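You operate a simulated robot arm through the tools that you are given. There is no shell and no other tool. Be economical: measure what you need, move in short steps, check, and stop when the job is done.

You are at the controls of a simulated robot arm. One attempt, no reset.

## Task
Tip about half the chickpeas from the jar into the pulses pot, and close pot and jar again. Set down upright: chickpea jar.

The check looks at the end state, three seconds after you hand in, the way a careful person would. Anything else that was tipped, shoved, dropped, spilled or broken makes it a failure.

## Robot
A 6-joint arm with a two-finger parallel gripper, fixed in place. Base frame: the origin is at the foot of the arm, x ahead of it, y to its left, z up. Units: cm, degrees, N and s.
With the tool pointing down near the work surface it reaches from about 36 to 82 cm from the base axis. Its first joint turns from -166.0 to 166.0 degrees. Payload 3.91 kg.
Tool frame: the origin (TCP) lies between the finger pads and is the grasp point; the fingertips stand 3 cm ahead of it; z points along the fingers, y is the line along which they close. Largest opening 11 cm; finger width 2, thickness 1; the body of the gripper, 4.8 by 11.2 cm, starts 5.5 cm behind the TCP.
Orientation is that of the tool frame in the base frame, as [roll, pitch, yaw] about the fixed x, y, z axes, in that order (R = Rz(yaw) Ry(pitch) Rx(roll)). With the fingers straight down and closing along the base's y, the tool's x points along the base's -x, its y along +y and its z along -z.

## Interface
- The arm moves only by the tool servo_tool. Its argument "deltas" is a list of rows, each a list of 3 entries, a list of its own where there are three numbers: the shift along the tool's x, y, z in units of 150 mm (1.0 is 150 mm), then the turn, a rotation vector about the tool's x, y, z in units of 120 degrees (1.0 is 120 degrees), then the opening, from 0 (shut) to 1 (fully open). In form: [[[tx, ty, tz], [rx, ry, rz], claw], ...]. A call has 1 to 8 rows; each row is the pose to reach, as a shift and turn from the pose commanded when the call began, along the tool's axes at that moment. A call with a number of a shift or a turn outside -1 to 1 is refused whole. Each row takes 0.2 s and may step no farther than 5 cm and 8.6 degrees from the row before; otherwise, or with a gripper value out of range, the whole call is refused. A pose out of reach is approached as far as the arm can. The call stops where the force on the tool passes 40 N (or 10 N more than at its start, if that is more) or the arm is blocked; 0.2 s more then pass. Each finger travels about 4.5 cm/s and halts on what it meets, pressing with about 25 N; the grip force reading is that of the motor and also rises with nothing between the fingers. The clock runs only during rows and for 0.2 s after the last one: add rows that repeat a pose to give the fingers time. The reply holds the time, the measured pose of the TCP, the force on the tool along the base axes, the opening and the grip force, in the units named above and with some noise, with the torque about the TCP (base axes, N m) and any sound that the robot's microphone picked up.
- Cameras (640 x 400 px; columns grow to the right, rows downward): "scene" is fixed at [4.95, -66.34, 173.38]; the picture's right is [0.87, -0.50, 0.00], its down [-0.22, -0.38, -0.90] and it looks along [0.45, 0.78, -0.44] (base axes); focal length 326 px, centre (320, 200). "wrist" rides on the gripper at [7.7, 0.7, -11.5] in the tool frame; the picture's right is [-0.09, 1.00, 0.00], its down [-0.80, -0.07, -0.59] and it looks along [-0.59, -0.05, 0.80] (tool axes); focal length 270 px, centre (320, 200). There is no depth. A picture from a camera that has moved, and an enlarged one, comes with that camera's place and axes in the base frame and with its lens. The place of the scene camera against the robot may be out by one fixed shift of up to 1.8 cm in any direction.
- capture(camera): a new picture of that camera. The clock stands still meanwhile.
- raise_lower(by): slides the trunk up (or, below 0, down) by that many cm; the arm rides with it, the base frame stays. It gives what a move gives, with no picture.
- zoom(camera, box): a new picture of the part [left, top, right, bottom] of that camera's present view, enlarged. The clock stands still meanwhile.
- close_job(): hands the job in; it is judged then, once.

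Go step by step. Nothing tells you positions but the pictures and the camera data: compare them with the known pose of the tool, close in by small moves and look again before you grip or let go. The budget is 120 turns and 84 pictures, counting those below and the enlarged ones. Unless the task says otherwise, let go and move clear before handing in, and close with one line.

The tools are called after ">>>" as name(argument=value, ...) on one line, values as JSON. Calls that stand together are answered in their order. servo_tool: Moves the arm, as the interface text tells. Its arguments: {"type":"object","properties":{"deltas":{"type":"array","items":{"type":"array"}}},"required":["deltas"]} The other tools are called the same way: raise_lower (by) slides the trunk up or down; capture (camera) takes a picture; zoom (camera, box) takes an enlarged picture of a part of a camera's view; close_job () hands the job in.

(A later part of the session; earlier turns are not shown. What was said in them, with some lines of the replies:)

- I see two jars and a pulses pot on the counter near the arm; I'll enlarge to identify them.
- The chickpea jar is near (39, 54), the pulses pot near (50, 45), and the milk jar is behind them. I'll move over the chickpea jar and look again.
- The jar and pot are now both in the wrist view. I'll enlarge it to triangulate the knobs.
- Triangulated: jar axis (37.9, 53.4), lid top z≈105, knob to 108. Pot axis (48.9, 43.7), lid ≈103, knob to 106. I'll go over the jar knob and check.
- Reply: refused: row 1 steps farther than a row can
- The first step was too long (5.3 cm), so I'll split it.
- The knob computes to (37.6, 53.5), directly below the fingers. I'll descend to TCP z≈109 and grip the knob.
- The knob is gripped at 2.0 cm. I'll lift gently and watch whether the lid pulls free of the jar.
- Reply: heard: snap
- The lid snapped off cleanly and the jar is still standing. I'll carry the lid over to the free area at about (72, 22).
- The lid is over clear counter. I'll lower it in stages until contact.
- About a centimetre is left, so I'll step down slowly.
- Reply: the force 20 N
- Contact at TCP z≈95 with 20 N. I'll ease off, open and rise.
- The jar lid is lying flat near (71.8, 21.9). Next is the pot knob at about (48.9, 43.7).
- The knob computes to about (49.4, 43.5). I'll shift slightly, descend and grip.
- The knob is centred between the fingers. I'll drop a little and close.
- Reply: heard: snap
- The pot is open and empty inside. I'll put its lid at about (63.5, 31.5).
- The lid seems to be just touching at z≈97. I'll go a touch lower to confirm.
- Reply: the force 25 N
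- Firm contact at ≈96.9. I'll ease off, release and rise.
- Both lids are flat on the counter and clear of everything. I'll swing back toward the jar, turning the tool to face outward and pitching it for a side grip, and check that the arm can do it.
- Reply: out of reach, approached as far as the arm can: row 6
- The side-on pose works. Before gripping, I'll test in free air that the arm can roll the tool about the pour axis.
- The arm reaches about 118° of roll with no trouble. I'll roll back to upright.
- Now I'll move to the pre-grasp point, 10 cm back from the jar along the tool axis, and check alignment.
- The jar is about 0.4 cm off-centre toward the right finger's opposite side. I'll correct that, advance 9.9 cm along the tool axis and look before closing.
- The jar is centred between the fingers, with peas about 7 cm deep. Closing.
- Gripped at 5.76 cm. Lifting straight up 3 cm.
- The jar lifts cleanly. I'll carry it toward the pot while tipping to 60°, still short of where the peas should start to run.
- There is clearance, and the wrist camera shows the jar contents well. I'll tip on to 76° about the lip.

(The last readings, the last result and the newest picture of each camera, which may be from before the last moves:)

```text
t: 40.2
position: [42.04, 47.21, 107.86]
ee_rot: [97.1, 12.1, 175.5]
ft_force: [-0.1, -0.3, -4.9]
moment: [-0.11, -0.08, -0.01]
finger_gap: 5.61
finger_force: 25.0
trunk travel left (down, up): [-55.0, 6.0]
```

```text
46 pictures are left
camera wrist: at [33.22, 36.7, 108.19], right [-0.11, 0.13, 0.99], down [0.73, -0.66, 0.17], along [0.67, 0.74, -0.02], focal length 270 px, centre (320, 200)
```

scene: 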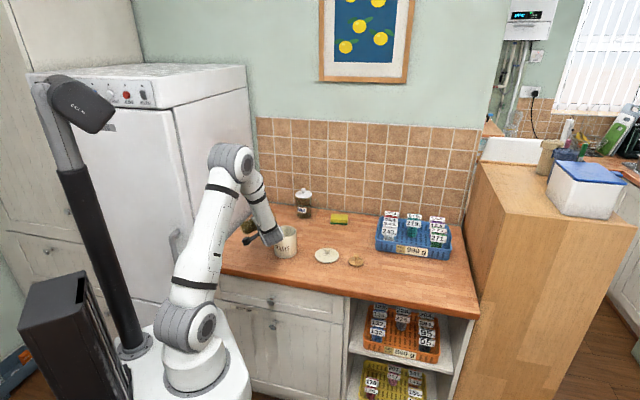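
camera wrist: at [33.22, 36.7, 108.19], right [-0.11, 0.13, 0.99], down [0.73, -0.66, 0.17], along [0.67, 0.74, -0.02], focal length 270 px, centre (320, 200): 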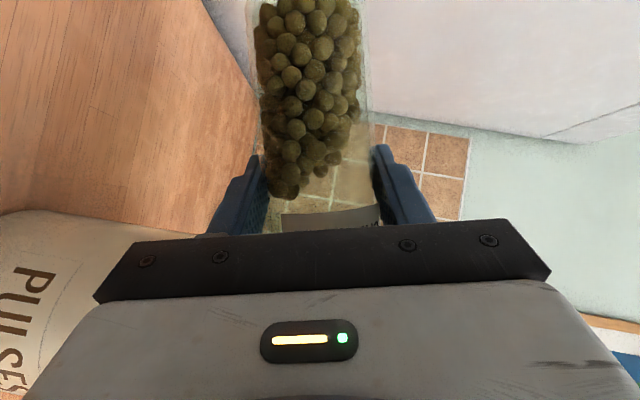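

The peas are only starting to lean. Another 8°.

>>> servo_tool(deltas=[[[-0.0266, 0.0519, -0.0153], [-0.0333, 0, 0.0577], 0.3], [[-0.0266, 0.0519, -0.0153], [-0.0333, 0, 0.0577], 0.3], [[-0.0266, 0.0519, -0.0153], [-0.0333, 0, 0.0577], 0.3]])

>>> capture(camera="wrist")

```text
t: 41.0
position: [42.22, 47.04, 108.6]
ee_rot: [93.1, 5.1, 174.9]
ft_force: [0.4, 0.6, -4.0]
moment: [-0.08, -0.1, 0.01]
finger_gap: 5.6
finger_force: 24.9
trunk travel left (down, up): [-55.0, 6.0]
```

```text
45 pictures are left
camera wrist: at [33.52, 36.49, 109.16], right [0.0, 0.05, 1.0], down [0.75, -0.67, 0.03], along [0.67, 0.74, -0.04], focal length 270 px, centre (320, 200)
```

wrist: 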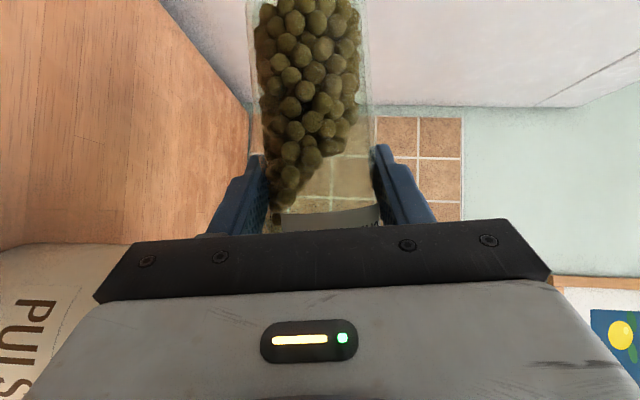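

>>> servo_tool(deltas=[[[-0.0133, 0.026, -0.0077], [-0.0167, 0, 0.0289], 0.3], [[-0.0266, 0.0519, -0.0153], [-0.0333, 0, 0.0577], 0.3], [[-0.0266, 0.0519, -0.0153], [-0.0333, 0, 0.0577], 0.3], [[-0.0266, 0.0519, -0.0153], [-0.0333, 0, 0.0577], 0.3]])

>>> capture(camera="wrist")

>>> zoom(camera="scene", box=[220, 190, 320, 270])

```text
t: 42.0
position: [42.55, 47.0, 109.44]
ee_rot: [89.1, -1.7, 174.8]
ft_force: [-0.6, 0.4, -4.8]
moment: [-0.07, -0.09, 0.0]
finger_gap: 5.59
finger_force: 24.9
trunk travel left (down, up): [-55.0, 6.0]
```

```text
44 pictures are left
camera wrist: at [33.87, 36.28, 110.19], right [0.12, -0.03, 0.99], down [0.74, -0.66, -0.11], along [0.66, 0.75, -0.06], focal length 270 px, centre (320, 200)
```

wrist: 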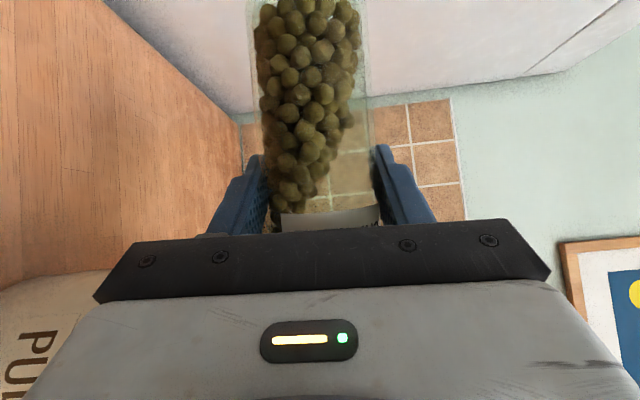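

```text
5.00 times, centred on (270, 230) of scene
camera zoom: at [4.95, -66.34, 173.38], right [0.87, -0.5, 0.0], down [-0.22, -0.38, -0.9], along [0.45, 0.78, -0.44], focal length 1631 px, centre (570, 50)
```

zoom: 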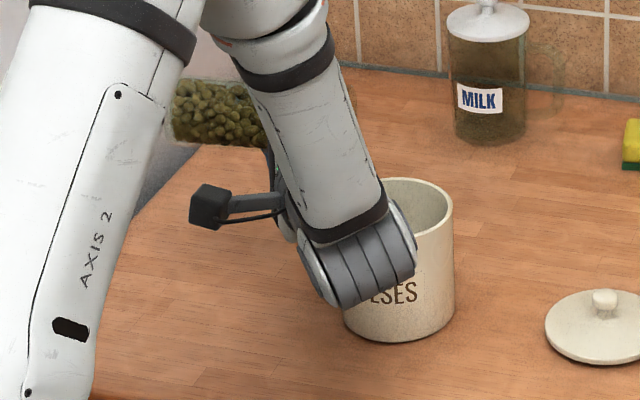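

At 92° nothing has fallen yet. I'll go on in smaller steps, using the weight reading as a check.

>>> servo_tool(deltas=[[[-0.0133, 0.026, -0.0077], [-0.0167, 0, 0.0289], 0.3], [[-0.0133, 0.026, -0.0077], [-0.0167, 0, 0.0289], 0.3], [[-0.0133, 0.026, -0.0077], [-0.0167, 0, 0.0289], 0.3]])

>>> capture(camera="wrist")

```text
t: 42.8
position: [42.69, 46.85, 109.86]
ee_rot: [86.9, -5.1, 174.9]
ft_force: [-0.2, 0.0, -4.3]
moment: [-0.07, -0.08, -0.01]
finger_gap: 5.63
finger_force: 24.7
trunk travel left (down, up): [-55.0, 6.0]
```

```text
42 pictures are left
camera wrist: at [34.11, 36.11, 110.62], right [0.17, -0.07, 0.98], down [0.73, -0.66, -0.17], along [0.66, 0.75, -0.06], focal length 270 px, centre (320, 200)
```

wrist: 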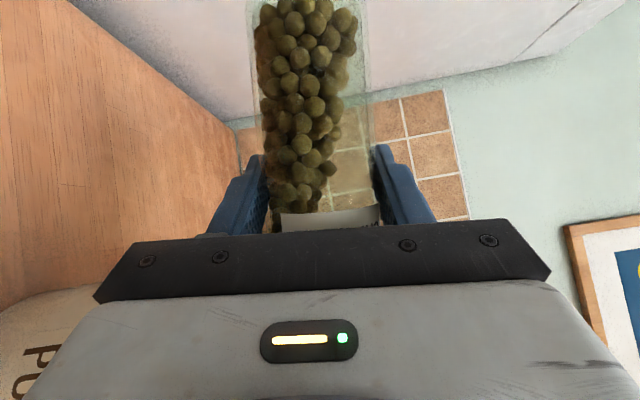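

>>> servo_tool(deltas=[[[-0.0133, 0.026, -0.0077], [-0.0167, 0, 0.0289], 0.3], [[-0.0133, 0.026, -0.0077], [-0.0167, 0, 0.0289], 0.3], [[-0.0133, 0.026, -0.0077], [-0.0167, 0, 0.0289], 0.3]])

>>> capture(camera="wrist")

>>> zoom(camera="scene", box=[220, 190, 320, 270])

```text
t: 43.6
position: [42.9, 46.72, 110.15]
ee_rot: [84.9, -8.6, 175.2]
ft_force: [-0.9, 0.0, -4.4]
moment: [-0.07, -0.09, -0.01]
finger_gap: 5.61
finger_force: 24.9
trunk travel left (down, up): [-55.0, 6.0]
```

```text
41 pictures are left
camera wrist: at [34.4, 35.93, 111.05], right [0.23, -0.11, 0.97], down [0.72, -0.65, -0.24], along [0.65, 0.75, -0.07], focal length 270 px, centre (320, 200)
```

wrist: 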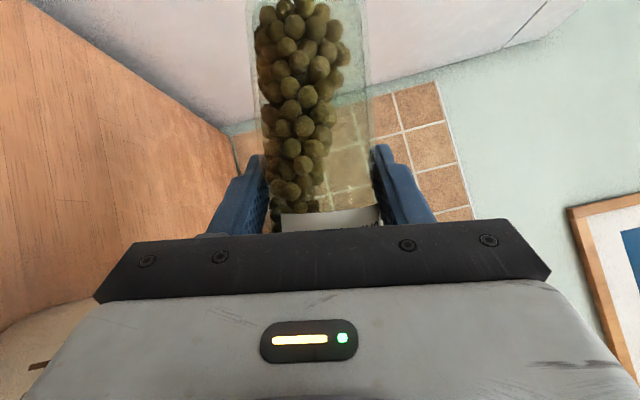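

```text
5.00 times, centred on (270, 230) of scene
camera zoom: at [4.95, -66.34, 173.38], right [0.87, -0.5, 0.0], down [-0.22, -0.38, -0.9], along [0.45, 0.78, -0.44], focal length 1631 px, centre (570, 50)
```

zoom: 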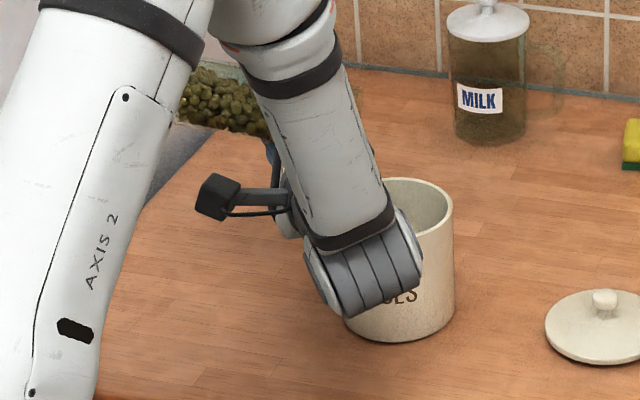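

Still about everything inside. Continuing 4° more.

>>> servo_tool(deltas=[[[-0.0133, 0.026, -0.0077], [-0.0167, 0, 0.0289], 0.3], [[-0.0133, 0.026, -0.0077], [-0.0167, 0, 0.0289], 0.3], [[-0.0133, 0.026, -0.0077], [-0.0167, 0, 0.0289], 0.3]])

>>> capture(camera="wrist")

```text
t: 44.4
position: [43.2, 46.51, 110.64]
ee_rot: [82.9, -12.1, 175.6]
ft_force: [-0.3, -1.3, -2.7]
moment: [-0.1, -0.05, -0.03]
finger_gap: 5.61
finger_force: 25.3
trunk travel left (down, up): [-55.0, 6.0]
```

```text
39 pictures are left
camera wrist: at [34.69, 35.68, 111.48], right [0.28, -0.15, 0.95], down [0.71, -0.64, -0.31], along [0.65, 0.76, -0.08], focal length 270 px, centre (320, 200)
```

wrist: 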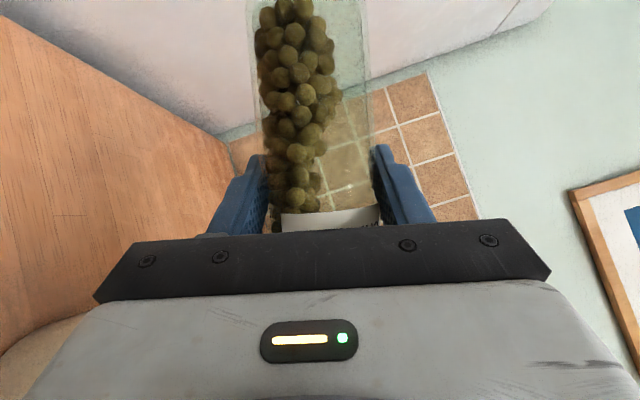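

Peas seem to be moving now. I'll hold briefly to let them settle and read the weight.

>>> servo_tool(deltas=[[[0, 0, 0], [0, 0, 0], 0.3], [[0, 0, 0], [0, 0, 0], 0.3]])

>>> servo_tool(deltas=[[[0, 0, 0], [0, 0, 0], 0.3]])

>>> zoom(camera="wrist", box=[220, 0, 420, 240])

>>> zoom(camera="scene", box=[220, 190, 320, 270])

```text
t: 45.0
position: [43.27, 46.56, 110.63]
ee_rot: [82.8, -12.0, 175.7]
ft_force: [-0.2, 0.0, -4.0]
moment: [-0.04, -0.08, 0.0]
finger_gap: 5.65
finger_force: 25.3
trunk travel left (down, up): [-55.0, 6.0]
```

```text
t: 45.4
position: [43.22, 46.5, 110.66]
ee_rot: [82.9, -12.2, 175.6]
ft_force: [0.1, -0.1, -3.9]
moment: [-0.03, -0.02, 0.02]
finger_gap: 5.64
finger_force: 25.3
trunk travel left (down, up): [-55.0, 6.0]
```

```text
1.67 times, centred on (320, 120) of wrist
camera zoom: at [34.69, 35.68, 111.48], right [0.28, -0.14, 0.95], down [0.71, -0.64, -0.31], along [0.65, 0.76, -0.08], focal length 450 px, centre (320, 333)
```

zoom: 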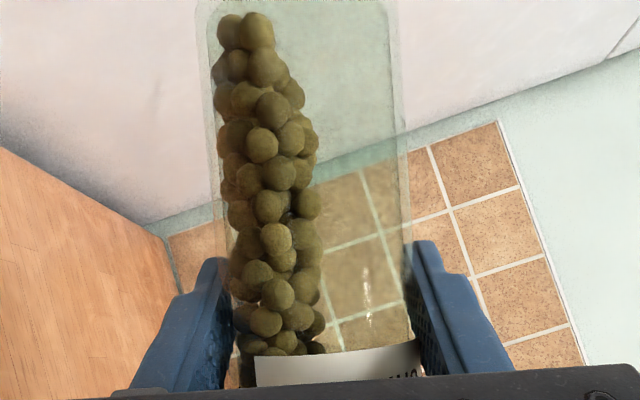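

```text
5.00 times, centred on (270, 230) of scene
camera zoom: at [4.95, -66.34, 173.38], right [0.87, -0.5, 0.0], down [-0.22, -0.38, -0.9], along [0.45, 0.78, -0.44], focal length 1631 px, centre (570, 50)
```

zoom: 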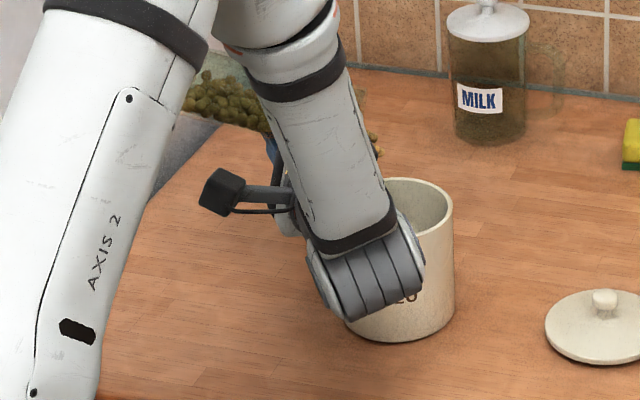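

Some peas have gone and a few sit at the lip over the pot. Roughly 75–80% remains, so I'll continue in small steps.

>>> servo_tool(deltas=[[[-0.0133, 0.026, -0.0077], [-0.0167, 0, 0.0289], 0.3], [[-0.0133, 0.026, -0.0077], [-0.0167, 0, 0.0289], 0.3], [[-0.0133, 0.026, -0.0077], [-0.0167, 0, 0.0289], 0.3], [[-0.0133, 0.026, -0.0077], [-0.0167, 0, 0.0289], 0.3]])

>>> zoom(camera="wrist", box=[220, 0, 420, 240])

```text
t: 46.4
position: [43.37, 46.3, 110.94]
ee_rot: [80.8, -15.6, 176.1]
ft_force: [0.4, -0.5, -2.9]
moment: [-0.03, -0.12, 0.0]
finger_gap: 5.62
finger_force: 24.6
trunk travel left (down, up): [-55.0, 6.0]
```

```text
1.67 times, centred on (320, 120) of wrist
camera zoom: at [34.98, 35.48, 111.82], right [0.34, -0.18, 0.92], down [0.69, -0.62, -0.37], along [0.64, 0.76, -0.08], focal length 450 px, centre (320, 333)
```

zoom: 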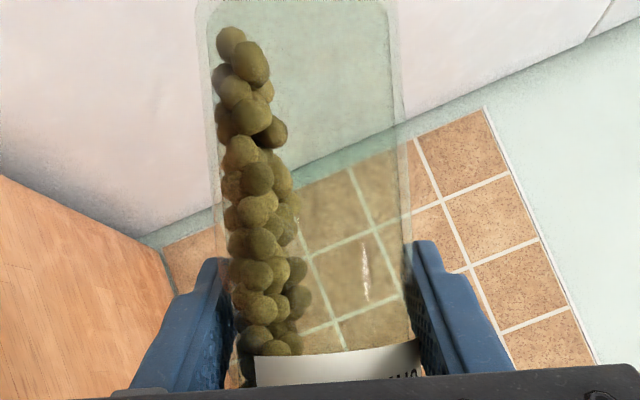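

It now looks like close to half is left. I'll tip back and set the jar upright to judge the level.

>>> servo_tool(deltas=[[[0.02, -0.0557, 0.0116], [0.0333, 0, -0.0577], 0.3], [[0.0332, -0.114, 0.0192], [0.0667, 0, -0.1155], 0.3], [[0.0391, -0.174, 0.0226], [0.1, 0, -0.1732], 0.3], [[0.0378, -0.2343, 0.0218], [0.1333, 0, -0.2309], 0.3], [[0.0293, -0.2938, 0.0169], [0.1667, 0, -0.2887], 0.3], [[0.0136, -0.3513, 0.0079], [0.2, 0, -0.3464], 0.3]])

>>> servo_tool(deltas=[[[0.0342, 0.0305, 0.0463], [0.0357, 0, -0.0618], 0.3], [[0.0685, 0.061, 0.0925], [0.0714, 0, -0.1237], 0.3], [[0.1027, 0.0914, 0.1388], [0.1071, 0, -0.1856], 0.3], [[0.1369, 0.1219, 0.185], [0.1428, 0, -0.2474], 0.3], [[0.1711, 0.1524, 0.2313], [0.1785, 0, -0.3093], 0.3], [[0.2054, 0.1829, 0.2775], [0.2142, 0, -0.3711], 0.3], [[0.2396, 0.2133, 0.3238], [0.25, 0, -0.433], 0.3], [[0.2396, 0.2133, 0.3238], [0.25, 0, -0.433], 0.3]])

>>> zoom(camera="wrist", box=[220, 0, 420, 240])

>>> zoom(camera="scene", box=[220, 180, 345, 280])

```text
t: 47.8
position: [41.85, 47.44, 105.97]
ee_rot: [106.2, 25.9, 178.6]
ft_force: [-0.3, -0.6, -3.8]
moment: [-0.06, -0.04, -0.02]
finger_gap: 5.61
finger_force: 25.1
trunk travel left (down, up): [-55.0, 6.0]
```

```text
t: 49.6
position: [37.97, 53.21, 106.02]
ee_rot: [-179.9, 60.0, -125.1]
ft_force: [-0.3, 0.0, -4.6]
moment: [0.0, 0.02, 0.01]
finger_gap: 5.63
finger_force: 24.8
trunk travel left (down, up): [-55.0, 6.0]
```

```text
1.67 times, centred on (320, 120) of wrist
camera zoom: at [29.62, 42.35, 105.07], right [-0.79, 0.61, 0.08], down [-0.01, -0.13, 0.99], along [0.61, 0.78, 0.11], focal length 450 px, centre (320, 333)
```

zoom: 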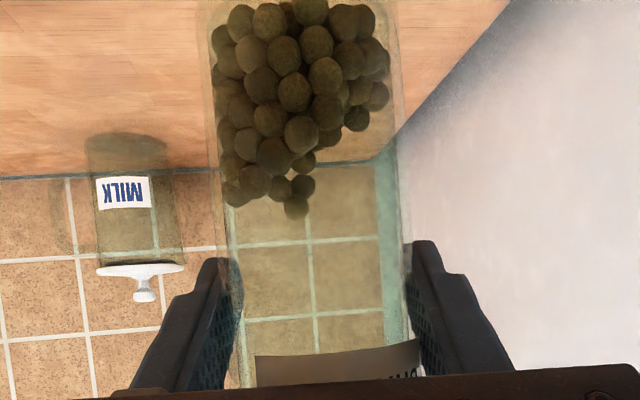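

```text
4.00 times, centred on (282, 230) of scene
camera zoom: at [4.95, -66.34, 173.38], right [0.87, -0.5, 0.0], down [-0.22, -0.38, -0.9], along [0.45, 0.78, -0.44], focal length 1305 px, centre (470, 80)
```

zoom: 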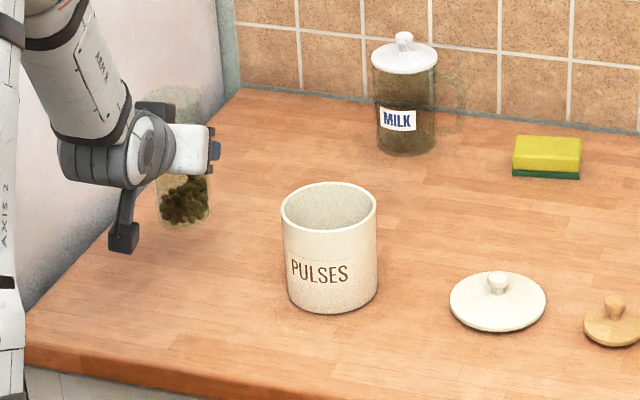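

The level is now about 4 cm against 7.5 at the start, so roughly half, and the counter looks clean. I'll lower the jar back to its spot.

>>> servo_tool(deltas=[[[0.14, 0, 0.081], [0, 0, 0], 0.3], [[0.28, 0, 0.162], [0, 0, 0], 0.3], [[0.36, 0, 0.208], [0, 0, 0], 0.3], [[0.404, 0, 0.233], [0, 0, 0], 0.3]])

>>> servo_tool(deltas=[[[0.009, 0, 0.005], [0, 0, 0], 0.3], [[0.018, 0, 0.01], [0, 0, 0], 0.3], [[0.026, 0, 0.015], [0, 0, 0], 0.3]])

```text
t: 50.6
position: [38.04, 53.07, 99.05]
ee_rot: [180.0, 60.0, -125.1]
ft_force: [-0.2, -0.3, -3.6]
moment: [-0.02, 0.01, 0.0]
finger_gap: 5.63
finger_force: 25.0
trunk travel left (down, up): [-55.0, 6.0]
```

```text
t: 51.4
position: [38.07, 53.03, 98.69]
ee_rot: [180.0, 60.1, -125.1]
ft_force: [-0.4, -2.3, 5.5]
moment: [-0.26, 0.16, 0.04]
finger_gap: 5.63
finger_force: 25.3
trunk travel left (down, up): [-55.0, 6.0]
```

The jar has touched down. I'll open the fingers slowly and check before backing off.

>>> servo_tool(deltas=[[[0.004, 0, 0.002], [0, 0, 0], 0.55], [[0.004, 0, 0.002], [0, 0, 0], 0.65], [[0.004, 0, 0.002], [0, 0, 0], 0.8], [[0.004, 0, 0.002], [0, 0, 0], 0.8]])

>>> capture(camera="wrist")

```text
t: 52.4
position: [38.05, 52.96, 98.57]
ee_rot: [180.0, 60.0, -125.2]
ft_force: [-0.2, -0.4, 1.0]
moment: [-0.02, 0.02, 0.03]
finger_gap: 8.79
finger_force: 0.1
trunk travel left (down, up): [-55.0, 6.0]
```

```text
33 pictures are left
camera wrist: at [29.63, 42.21, 97.58], right [-0.79, 0.61, 0.08], down [-0.01, -0.13, 0.99], along [0.61, 0.78, 0.11], focal length 270 px, centre (320, 200)
```

wrist: 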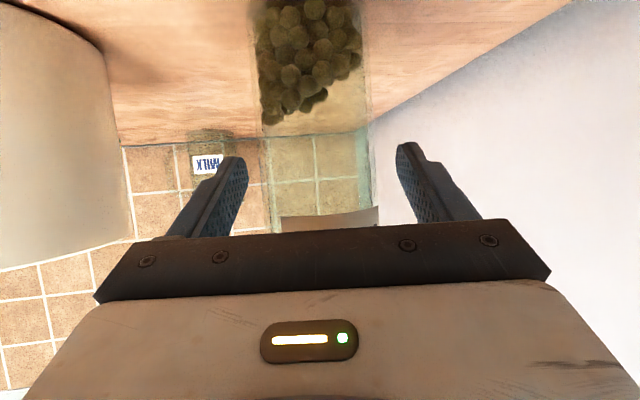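

The jar stands upright. I'll back away, rise and return to a fingers-down pose.

>>> servo_tool(deltas=[[[0, 0, -0.22], [0, 0, 0], 0.8], [[0, 0, -0.44], [0, 0, 0], 0.8], [[0, 0, -0.667], [0, 0, 0], 0.8], [[-0.17, 0, -0.767], [0, 0, 0], 0.8], [[-0.35, 0, -0.867], [0, 0, 0], 0.8], [[-0.52, 0, -0.967], [0, 0, 0], 0.8]])

>>> servo_tool(deltas=[[[0, 0, 0], [0, 0.0625, 0], 0.5], [[0, 0, 0], [0, 0.125, 0], 0.5], [[0, 0, 0], [0, 0.1875, 0], 0.5], [[0, 0, 0], [0, 0.25, 0], 0.5], [[0, 0, 0], [0, 0.3125, 0], 0.5], [[0, 0, 0], [0, 0.375, 0], 0.5], [[0, 0, 0], [0, 0.4375, 0], 0.5], [[0, 0, 0], [0, 0.5, 0], 0.5]])

>>> capture(camera="wrist")

>>> zoom(camera="scene", box=[220, 180, 345, 280])

```text
t: 53.8
position: [33.01, 45.97, 112.68]
ee_rot: [-179.9, 60.0, -125.1]
ft_force: [-0.6, 0.6, 0.5]
moment: [0.02, -0.01, -0.05]
finger_gap: 8.81
finger_force: 0.0
trunk travel left (down, up): [-55.0, 6.0]
```

```text
t: 55.6
position: [33.05, 45.98, 112.49]
ee_rot: [180.0, -0.1, -125.2]
ft_force: [-0.7, -0.3, 0.3]
moment: [-0.02, -0.02, -0.01]
finger_gap: 5.48
finger_force: 0.1
out of reach, approached as far as the arm can: row 3, 4
trunk travel left (down, up): [-55.0, 6.0]
```

```text
32 pictures are left
camera wrist: at [28.15, 40.1, 123.98], right [-0.76, 0.65, 0.0], down [0.52, 0.62, 0.59], along [0.38, 0.45, -0.81], focal length 270 px, centre (320, 200)
```

wrist: 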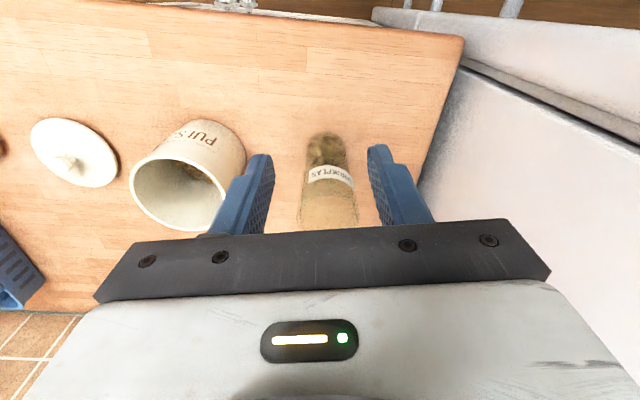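

```text
4.00 times, centred on (282, 230) of scene
camera zoom: at [4.95, -66.34, 173.38], right [0.87, -0.5, 0.0], down [-0.22, -0.38, -0.9], along [0.45, 0.78, -0.44], focal length 1305 px, centre (470, 80)
```

zoom: 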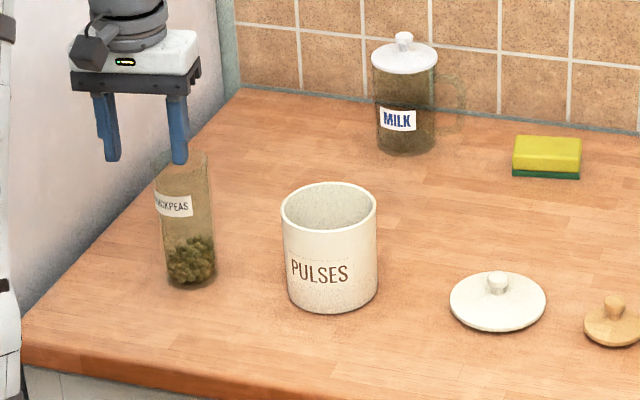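

Half remains, nothing has spilled, and peas are visible in the pot. Next I'll fetch the pot lid at (63.4, 31.6).

>>> servo_tool(deltas=[[[-0.024, -0.14, -0.1], [0, 0, 0.0652], 0.5], [[-0.048, -0.28, -0.15], [0, 0, 0.1305], 0.5], [[-0.072, -0.42, -0.15], [0, 0, 0.1957], 0.5], [[-0.096, -0.56, -0.15], [0, 0, 0.261], 0.5], [[-0.12, -0.7, -0.15], [0, 0, 0.3262], 0.5], [[-0.144, -0.84, -0.15], [0, 0, 0.3915], 0.5], [[-0.167, -0.98, -0.15], [0, 0, 0.4567], 0.5]])

>>> servo_tool(deltas=[[[-0.22, -0.12, 0], [0, 0, 0], 0.5], [[-0.45, -0.24, 0], [0, 0, 0], 0.5], [[-0.67, -0.36, 0], [0, 0, 0], 0.5], [[-0.9, -0.48, 0], [0, 0, 0], 0.5]])

```text
t: 57.2
position: [46.61, 39.54, 114.76]
ee_rot: [180.0, 0.0, 179.9]
ft_force: [0.6, 1.0, -0.2]
moment: [0.01, 0.06, 0.0]
finger_gap: 5.5
finger_force: 0.0
trunk travel left (down, up): [-55.0, 6.0]
```

```text
t: 58.2
position: [60.24, 32.39, 114.92]
ee_rot: [-180.0, -0.1, 180.0]
ft_force: [0.5, -1.5, 0.2]
moment: [-0.04, 0.06, 0.0]
finger_gap: 5.51
finger_force: 0.2
trunk travel left (down, up): [-55.0, 6.0]
```

>>> servo_tool(deltas=[[[-0.213, -0.05, 0], [0, 0, 0], 0.5], [[-0.213, -0.05, 0.3], [0, 0, 0], 0.5], [[-0.213, -0.05, 0.6], [0, 0, 0], 0.5], [[-0.213, -0.05, 0.85], [0, 0, 0], 0.5], [[-0.213, -0.05, 0.95], [0, 0, 0], 0.5]])

>>> capture(camera="wrist")

>>> zoom(camera="scene", box=[280, 190, 380, 270])

```text
t: 59.4
position: [63.17, 31.49, 100.42]
ee_rot: [-180.0, -0.1, 180.0]
ft_force: [0.0, 0.3, -0.5]
moment: [0.01, 0.01, -0.01]
finger_gap: 5.5
finger_force: 0.1
trunk travel left (down, up): [-55.0, 6.0]
```

```text
30 pictures are left
camera wrist: at [55.54, 32.21, 111.81], right [0.09, 1.0, 0.0], down [0.8, -0.07, 0.59], along [0.59, -0.05, -0.8], focal length 270 px, centre (320, 200)
```

wrist: 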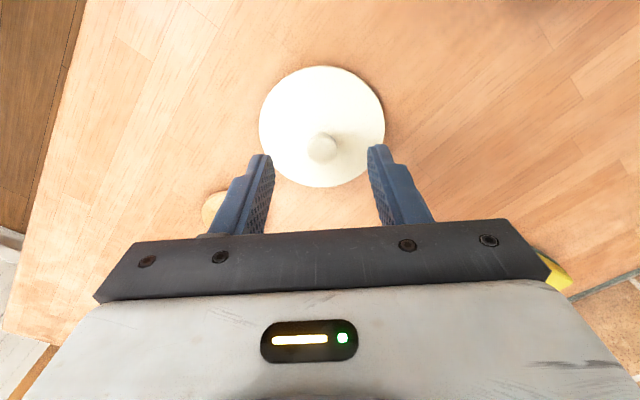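

```text
5.00 times, centred on (330, 230) of scene
camera zoom: at [4.95, -66.34, 173.38], right [0.87, -0.5, 0.0], down [-0.22, -0.38, -0.9], along [0.45, 0.78, -0.44], focal length 1631 px, centre (270, 50)
```

zoom: 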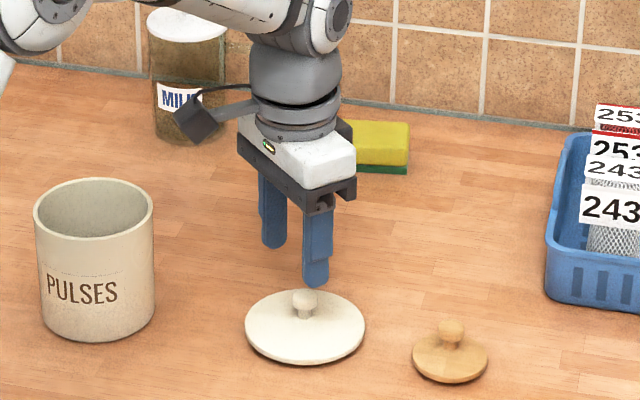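

The knob is centred. I'll go down a bit deeper than before and grip.

>>> servo_tool(deltas=[[[-0.013, 0.007, 0.15], [0, 0, 0], 0.5], [[-0.013, 0.007, 0.265], [0, 0, 0], 0.5], [[-0.013, 0.007, 0.265], [0, 0, 0], 0.3], [[-0.013, 0.007, 0.265], [0, 0, 0], 0], [[-0.013, 0.007, 0.265], [0, 0, 0], 0], [[-0.013, 0.007, 0.265], [0, 0, 0], 0]])

>>> servo_tool(deltas=[[[0, 0, -0.05], [0, 0, 0], 0], [[0, 0, -0.2], [0, 0, 0], 0]])

>>> capture(camera="wrist")

```text
t: 60.8
position: [63.53, 31.59, 96.49]
ee_rot: [180.0, -0.1, -179.9]
ft_force: [0.2, 0.3, 0.1]
moment: [-0.02, -0.02, 0.01]
finger_gap: 2.06
finger_force: 24.4
trunk travel left (down, up): [-55.0, 6.0]
```

```text
t: 61.4
position: [63.52, 31.85, 99.55]
ee_rot: [179.9, 0.0, 179.9]
ft_force: [1.0, 0.1, 0.1]
moment: [0.0, -0.02, -0.03]
finger_gap: 2.05
finger_force: 25.2
trunk travel left (down, up): [-55.0, 6.0]
```

```text
28 pictures are left
camera wrist: at [55.8, 32.38, 111.01], right [0.09, 1.0, 0.0], down [0.8, -0.07, 0.59], along [0.59, -0.05, -0.8], focal length 270 px, centre (320, 200)
```

wrist: 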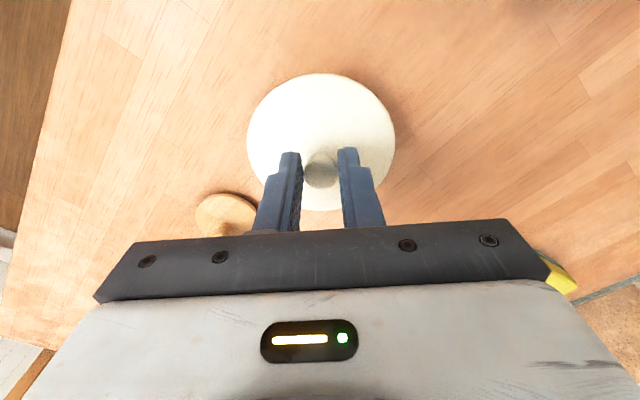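

The lid is held. I'll carry it above the pot.

>>> servo_tool(deltas=[[[0, 0, -0.3], [0, 0, 0], 0], [[0, 0, -0.6], [0, 0, 0], 0], [[0, 0, -0.9], [0, 0, 0], 0], [[0.229, 0.191, -0.9], [0, 0, 0], 0], [[0.458, 0.382, -0.9], [0, 0, 0], 0], [[0.686, 0.572, -0.9], [0, 0, 0], 0], [[0.915, 0.763, -0.9], [0, 0, 0], 0], [[0.915, 0.763, -0.75], [0, 0, 0], 0]])

>>> capture(camera="wrist")

>>> zoom(camera="scene", box=[230, 180, 340, 268])

```text
t: 63.2
position: [49.76, 43.29, 110.82]
ee_rot: [-180.0, 0.0, 180.0]
ft_force: [0.6, 0.3, -0.7]
moment: [-0.01, 0.03, 0.01]
finger_gap: 2.05
finger_force: 24.9
trunk travel left (down, up): [-55.0, 6.0]
```

```text
27 pictures are left
camera wrist: at [42.09, 43.96, 122.18], right [0.09, 1.0, 0.0], down [0.8, -0.07, 0.59], along [0.59, -0.05, -0.8], focal length 270 px, centre (320, 200)
```

wrist: 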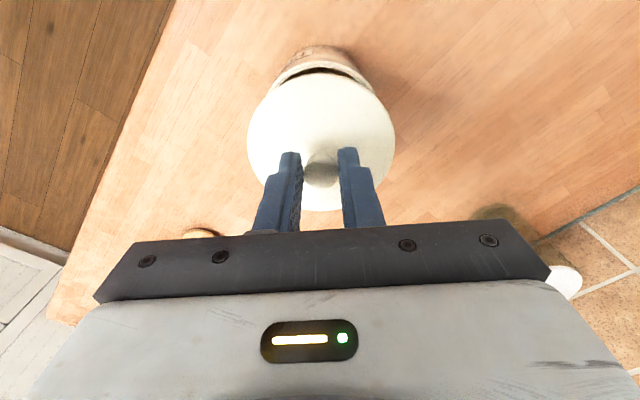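

```text
4.55 times, centred on (285, 224) of scene
camera zoom: at [4.95, -66.34, 173.38], right [0.87, -0.5, 0.0], down [-0.22, -0.38, -0.9], along [0.45, 0.78, -0.44], focal length 1483 px, centre (479, 91)
```

zoom: 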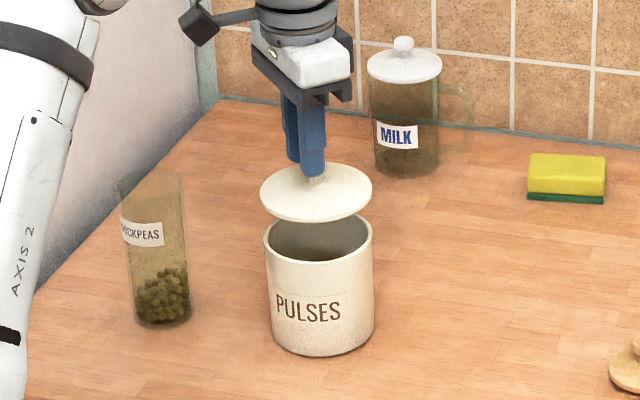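

The lid is lined up over the pot. Lowering.

>>> servo_tool(deltas=[[[0, 0, 0.15], [0, 0, 0], 0], [[0, 0, 0.24], [0, 0, 0], 0]])

>>> servo_tool(deltas=[[[0, 0, 0.02], [0, 0, 0], 0], [[0, 0, 0.04], [0, 0, 0], 0], [[0, 0, 0.055], [0, 0, 0], 0]])

>>> zoom(camera="scene", box=[230, 180, 340, 268])

```text
t: 63.8
position: [49.77, 43.17, 107.25]
ee_rot: [179.9, 0.0, -179.9]
ft_force: [-0.2, -0.5, -0.9]
moment: [-0.01, 0.02, -0.01]
finger_gap: 2.05
finger_force: 24.8
trunk travel left (down, up): [-55.0, 6.0]
```

```text
t: 64.6
position: [49.75, 43.19, 106.58]
ee_rot: [179.9, 0.1, -179.9]
ft_force: [0.0, 4.1, 10.3]
moment: [0.06, 0.07, 0.01]
finger_gap: 2.06
finger_force: 24.9
trunk travel left (down, up): [-55.0, 6.0]
heard: snap
```

```text
4.55 times, centred on (285, 224) of scene
camera zoom: at [4.95, -66.34, 173.38], right [0.87, -0.5, 0.0], down [-0.22, -0.38, -0.9], along [0.45, 0.78, -0.44], focal length 1483 px, centre (479, 91)
```

zoom: 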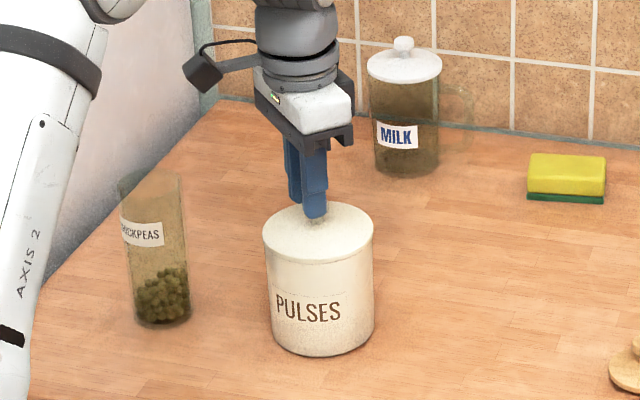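

The pot lid snapped shut. I'll release, rise, and go on to the jar lid at (71.8, 21.9).

>>> servo_tool(deltas=[[[0, 0, -0.01], [0, 0, 0], 0.15], [[0, 0, -0.01], [0, 0, 0], 0.3], [[0, 0, -0.01], [0, 0, 0], 0.5], [[0, 0, -0.01], [0, 0, 0], 0.5], [[0, 0, -0.2], [0, 0, 0], 0.5], [[0, 0, -0.5], [0, 0, 0], 0.5]])

>>> servo_tool(deltas=[[[-0.23, -0.21, 0], [0, 0, 0], 0.5], [[-0.46, -0.42, 0], [0, 0, 0], 0.5], [[-0.69, -0.63, 0], [0, 0, 0], 0.5], [[-0.92, -0.84, 0], [0, 0, 0], 0.5]])

>>> servo_tool(deltas=[[[-0.23, -0.23, 0], [0, 0, 0], 0.5], [[-0.46, -0.46, 0], [0, 0, 0], 0.5], [[-0.547, -0.573, 0.1], [0, 0, 0], 0.5], [[-0.547, -0.573, 0.4], [0, 0, 0], 0.5], [[-0.547, -0.573, 0.7], [0, 0, 0], 0.5], [[-0.547, -0.573, 0.95], [0, 0, 0], 0.5]])

>>> zoom(camera="wrist", box=[220, 50, 420, 210])

```text
t: 66.0
position: [49.64, 42.79, 113.99]
ee_rot: [-180.0, 0.0, -179.9]
ft_force: [0.5, 0.3, 0.6]
moment: [-0.03, 0.01, 0.0]
finger_gap: 5.52
finger_force: 0.1
trunk travel left (down, up): [-55.0, 6.0]
```

```text
t: 67.0
position: [63.25, 30.61, 113.63]
ee_rot: [-179.9, -0.1, -179.9]
ft_force: [-0.7, -0.2, -0.2]
moment: [-0.02, 0.02, 0.01]
finger_gap: 5.49
finger_force: 0.0
trunk travel left (down, up): [-55.0, 6.0]
```

```text
t: 68.4
position: [71.72, 22.15, 99.47]
ee_rot: [180.0, 0.0, -179.9]
ft_force: [0.3, -0.1, 0.0]
moment: [0.01, 0.02, 0.01]
finger_gap: 5.51
finger_force: 0.0
trunk travel left (down, up): [-55.0, 6.0]
```

```text
2.50 times, centred on (320, 130) of wrist
camera zoom: at [64.1, 22.88, 110.96], right [0.09, 1.0, 0.0], down [0.8, -0.07, 0.59], along [0.59, -0.05, -0.8], focal length 676 px, centre (320, 375)
```

zoom: 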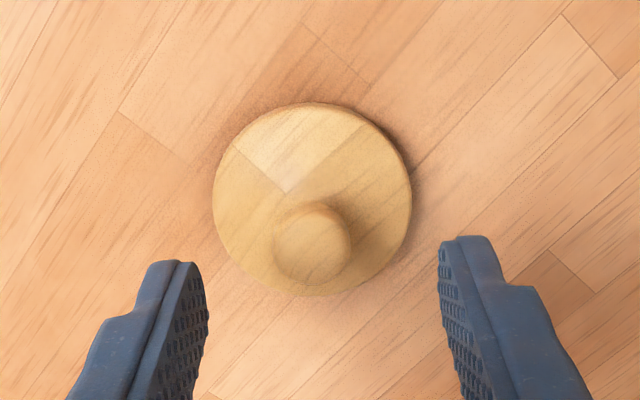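

Small correction, then down and grip.

>>> servo_tool(deltas=[[[-0.01, -0.02, 0.18], [0, 0, 0], 0.5], [[-0.01, -0.02, 0.305], [0, 0, 0], 0.5], [[-0.01, -0.02, 0.305], [0, 0, 0], 0.3], [[-0.01, -0.02, 0.305], [0, 0, 0], 0], [[-0.01, -0.02, 0.305], [0, 0, 0], 0], [[-0.01, -0.02, 0.305], [0, 0, 0], 0]])

>>> servo_tool(deltas=[[[0, 0, -0.05], [0, 0, 0], 0], [[0, 0, -0.3], [0, 0, 0], 0], [[0, 0, -0.6], [0, 0, 0], 0], [[0, 0, -0.9], [0, 0, 0], 0]])

>>> capture(camera="wrist")

```text
t: 69.8
position: [72.05, 21.68, 95.05]
ee_rot: [180.0, 0.0, -179.9]
ft_force: [-0.6, 1.0, 0.1]
moment: [0.01, 0.02, 0.0]
finger_gap: 2.0
finger_force: 25.1
trunk travel left (down, up): [-55.0, 6.0]
```

```text
t: 70.8
position: [71.87, 21.71, 108.16]
ee_rot: [180.0, -0.1, 180.0]
ft_force: [0.4, 0.0, 0.3]
moment: [0.02, -0.02, -0.02]
finger_gap: 2.0
finger_force: 25.0
trunk travel left (down, up): [-55.0, 6.0]
```

```text
23 pictures are left
camera wrist: at [64.17, 22.3, 119.62], right [0.09, 1.0, 0.0], down [0.8, -0.07, 0.59], along [0.59, -0.05, -0.8], focal length 270 px, centre (320, 200)
```

wrist: 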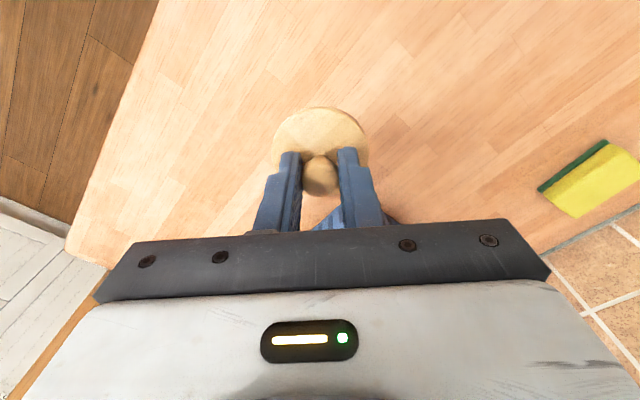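

The lid is in hand. I'll carry it back near the jar, stopping short so I can measure the jar rim.

>>> servo_tool(deltas=[[[0, 0, -0.3], [0, 0, 0], 0], [[0, 0, -0.55], [0, 0, 0], 0], [[0.24, 0.17, -0.55], [0, 0, 0], 0], [[0.48, 0.34, -0.55], [0, 0, 0], 0], [[0.72, 0.51, -0.55], [0, 0, 0], 0], [[0.96, 0.68, -0.55], [0, 0, 0], 0]])

>>> servo_tool(deltas=[[[0.24, 0.17, 0], [0, 0, 0], 0], [[0.48, 0.34, 0], [0, 0, 0], 0], [[0.72, 0.51, 0], [0, 0, 0], 0], [[0.96, 0.68, 0], [0, 0, 0], 0]])

>>> servo_tool(deltas=[[[0.17, 0.13, 0], [0, 0, 0], 0], [[0.34, 0.26, 0], [0, 0, 0], 0]])

>>> capture(camera="wrist")

```text
t: 72.2
position: [57.5, 31.74, 116.9]
ee_rot: [-179.9, -0.1, -179.9]
ft_force: [-0.4, 0.3, -0.1]
moment: [-0.01, -0.03, 0.03]
finger_gap: 2.01
finger_force: 24.8
trunk travel left (down, up): [-55.0, 6.0]
```

```text
t: 73.2
position: [43.09, 42.13, 116.95]
ee_rot: [-180.0, 0.0, 179.9]
ft_force: [0.3, 0.8, -0.8]
moment: [-0.01, -0.02, -0.01]
finger_gap: 1.99
finger_force: 24.8
trunk travel left (down, up): [-55.0, 6.0]
```

```text
t: 73.8
position: [37.78, 46.05, 117.08]
ee_rot: [-179.9, 0.0, 179.9]
ft_force: [0.1, 0.6, 0.1]
moment: [-0.02, -0.03, 0.0]
finger_gap: 2.03
finger_force: 24.8
trunk travel left (down, up): [-55.0, 6.0]
```

```text
22 pictures are left
camera wrist: at [30.2, 46.76, 128.38], right [0.09, 1.0, 0.0], down [0.8, -0.07, 0.59], along [0.59, -0.05, -0.8], focal length 270 px, centre (320, 200)
```

wrist: 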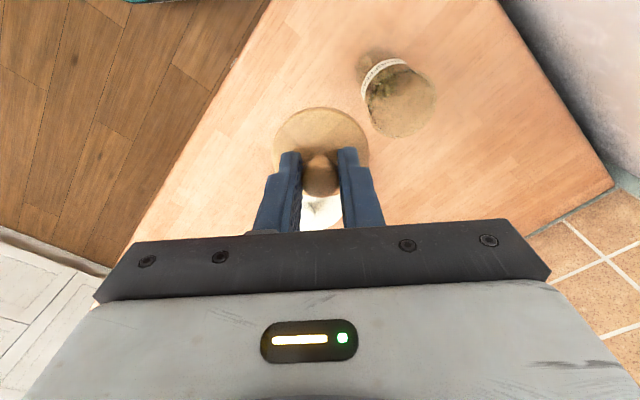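

>>> zoom(camera="wrist", box=[340, 40, 460, 150])

```text
3.64 times, centred on (400, 95) of wrist
camera zoom: at [30.2, 46.76, 128.38], right [0.09, 1.0, 0.0], down [0.8, -0.07, 0.59], along [0.59, -0.05, -0.8], focal length 983 px, centre (29, 582)
```

zoom: 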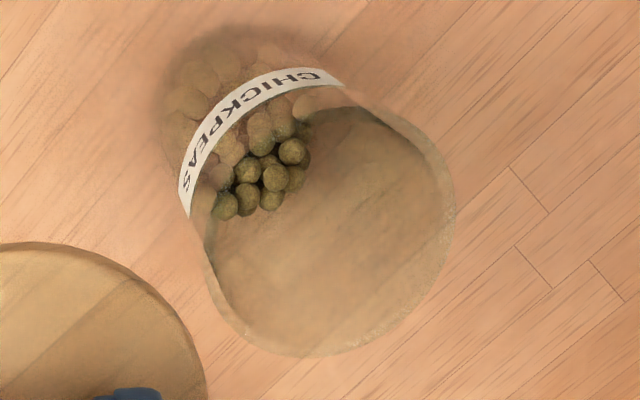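

The jar rim computes to about (38.2, 53.5). Allowing for the lid's offset in the hand, I'll go to TCP (37.83, 53.32) and check the alignment from above.

>>> servo_tool(deltas=[[[-0.003, 0.243, 0], [0, 0, 0], 0], [[-0.003, 0.485, 0], [0, 0, 0], 0], [[-0.003, 0.485, 0.25], [0, 0, 0], 0], [[-0.003, 0.485, 0.38], [0, 0, 0], 0]])

>>> zoom(camera="wrist", box=[240, 60, 400, 220])

>>> zoom(camera="scene", box=[220, 190, 280, 255])

```text
t: 74.8
position: [37.98, 53.29, 111.11]
ee_rot: [180.0, 0.0, 180.0]
ft_force: [0.1, 0.4, -0.1]
moment: [-0.02, 0.0, -0.03]
finger_gap: 2.01
finger_force: 24.8
trunk travel left (down, up): [-55.0, 6.0]
```

```text
2.50 times, centred on (320, 140) of wrist
camera zoom: at [30.4, 53.98, 122.51], right [0.09, 1.0, 0.0], down [0.8, -0.07, 0.59], along [0.59, -0.05, -0.8], focal length 676 px, centre (320, 350)
```

zoom: 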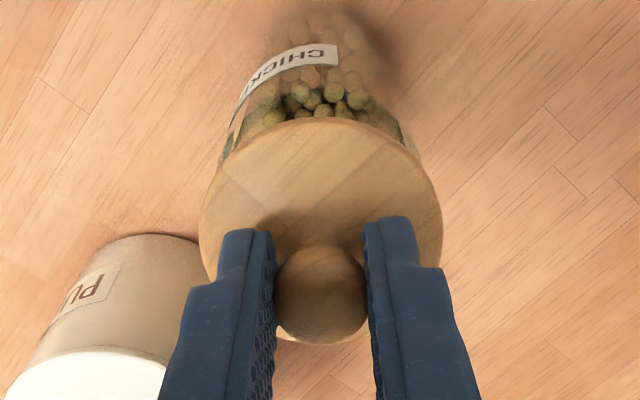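

```text
6.15 times, centred on (250, 222) of scene
camera zoom: at [4.95, -66.34, 173.38], right [0.87, -0.5, 0.0], down [-0.22, -0.38, -0.9], along [0.45, 0.78, -0.44], focal length 2007 px, centre (751, 62)
```

zoom: 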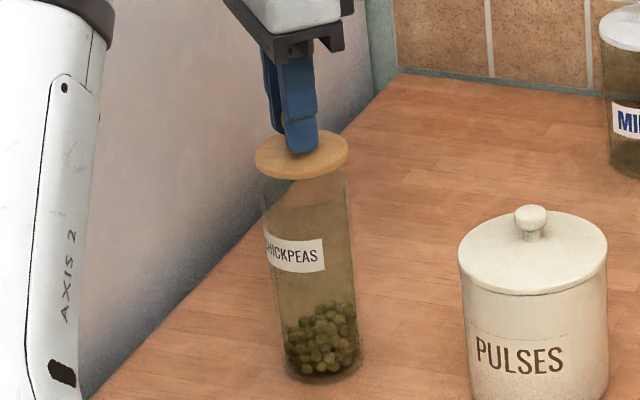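

Lid and jar are aligned in both views. I'll lower and press gently until it snaps.

>>> servo_tool(deltas=[[[0, 0, 0.06], [0, 0, 0], 0], [[0, 0, 0.1], [0, 0, 0], 0], [[0, 0, 0.12], [0, 0, 0], 0], [[0, 0, 0.13], [0, 0, 0], 0]])

```text
t: 75.8
position: [38.06, 53.13, 109.1]
ee_rot: [179.9, 0.1, -179.9]
ft_force: [-1.1, 0.5, 0.2]
moment: [0.0, -0.03, 0.0]
finger_gap: 2.03
finger_force: 24.7
trunk travel left (down, up): [-55.0, 6.0]
```

>>> servo_tool(deltas=[[[0, 0, 0.01], [0, 0, 0], 0], [[0, 0, 0.02], [0, 0, 0], 0], [[0, 0, 0.02], [0, 0, 0], 0]])

>>> zoom(camera="scene", box=[220, 190, 280, 255])

```text
t: 76.6
position: [37.97, 53.28, 108.83]
ee_rot: [179.9, -0.1, -179.8]
ft_force: [-0.7, -0.3, -0.2]
moment: [-0.01, 0.04, 0.0]
finger_gap: 2.02
finger_force: 25.0
trunk travel left (down, up): [-55.0, 6.0]
```

```text
6.15 times, centred on (250, 222) of scene
camera zoom: at [4.95, -66.34, 173.38], right [0.87, -0.5, 0.0], down [-0.22, -0.38, -0.9], along [0.45, 0.78, -0.44], focal length 2007 px, centre (751, 62)
```

zoom: 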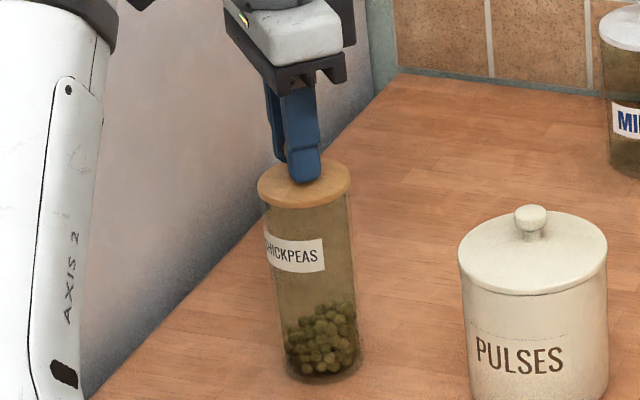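

Not quite touching yet; a few more millimetres.

>>> servo_tool(deltas=[[[0, 0, 0.01], [0, 0, 0], 0], [[0, 0, 0.02], [0, 0, 0], 0], [[0, 0, 0.03], [0, 0, 0], 0]])

```text
t: 77.4
position: [37.97, 53.16, 108.72]
ee_rot: [179.8, 0.0, -179.9]
ft_force: [2.8, 2.7, 25.8]
moment: [0.06, -0.15, 0.02]
finger_gap: 2.06
finger_force: 25.1
trunk travel left (down, up): [-55.0, 6.0]
heard: snap
```

The jar lid snapped on. I'll ease off, release and rise.

>>> servo_tool(deltas=[[[0, 0, -0.02], [0, 0, 0], 0], [[0, 0, -0.02], [0, 0, 0], 0.15], [[0, 0, -0.02], [0, 0, 0], 0.3], [[0, 0, -0.02], [0, 0, 0], 0.5], [[0, 0, -0.02], [0, 0, 0], 0.5], [[0, 0, -0.25], [0, 0, 0], 0.5], [[0, 0, -0.55], [0, 0, 0], 0.5], [[0, 0, -0.85], [0, 0, 0], 0.5]])

>>> servo_tool(deltas=[[[0.2, -0.25, 0], [0, 0, 0], 0.5], [[0.3, -0.5, -0.1], [0, 0, 0], 0.5], [[0.3, -0.75, -0.2], [0, 0, 0], 0.5]])

>>> zoom(camera="scene", box=[210, 170, 350, 280])

>>> capture(camera="wrist")

>>> capture(camera="scene")

```text
t: 79.2
position: [37.79, 53.31, 121.2]
ee_rot: [180.0, 0.0, -180.0]
ft_force: [-0.7, -0.3, 0.3]
moment: [-0.04, 0.0, -0.01]
finger_gap: 5.5
finger_force: 0.1
trunk travel left (down, up): [-55.0, 6.0]
```

```text
t: 80.0
position: [33.2, 41.85, 124.21]
ee_rot: [-180.0, 0.0, -179.9]
ft_force: [0.7, -0.1, -0.2]
moment: [0.01, -0.01, -0.02]
finger_gap: 5.51
finger_force: 0.1
trunk travel left (down, up): [-55.0, 6.0]
```

```text
3.64 times, centred on (280, 225) of scene
camera zoom: at [4.95, -66.34, 173.38], right [0.87, -0.5, 0.0], down [-0.22, -0.38, -0.9], along [0.45, 0.78, -0.44], focal length 1186 px, centre (466, 109)
```

zoom: 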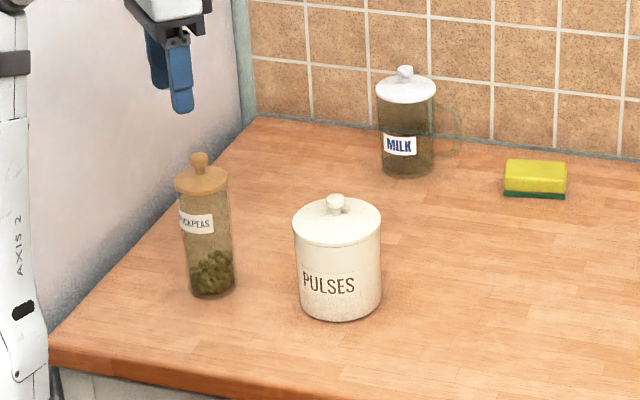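

```text
16 pictures are left
camera wrist: at [25.52, 42.53, 135.56], right [0.09, 1.0, 0.0], down [0.8, -0.07, 0.59], along [0.59, -0.05, -0.8], focal length 270 px, centre (320, 200)
```

wrist: 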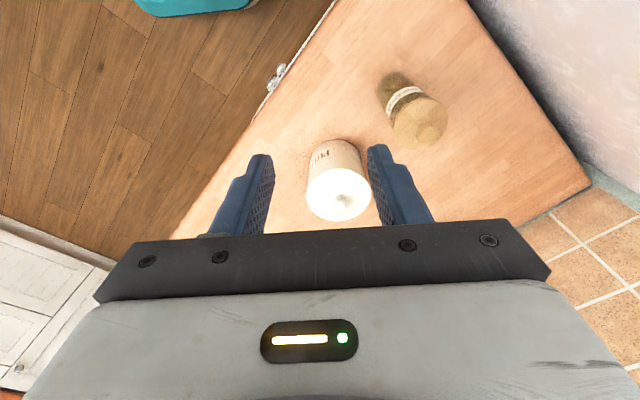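

```text
15 pictures are left
```

scene: 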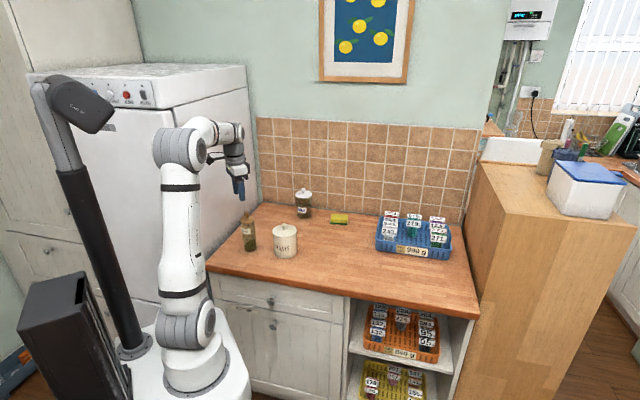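

Both containers are closed and upright, about half the peas are left in the jar, I see no spill, and the arm is clear, so I'm handing in.

>>> close_job()

```text
The job is handed in.
```

I tipped about half the chickpeas into the pulses pot, closed both the pot and the jar with a snap, and set the jar down upright near where it started; I saw no spills.
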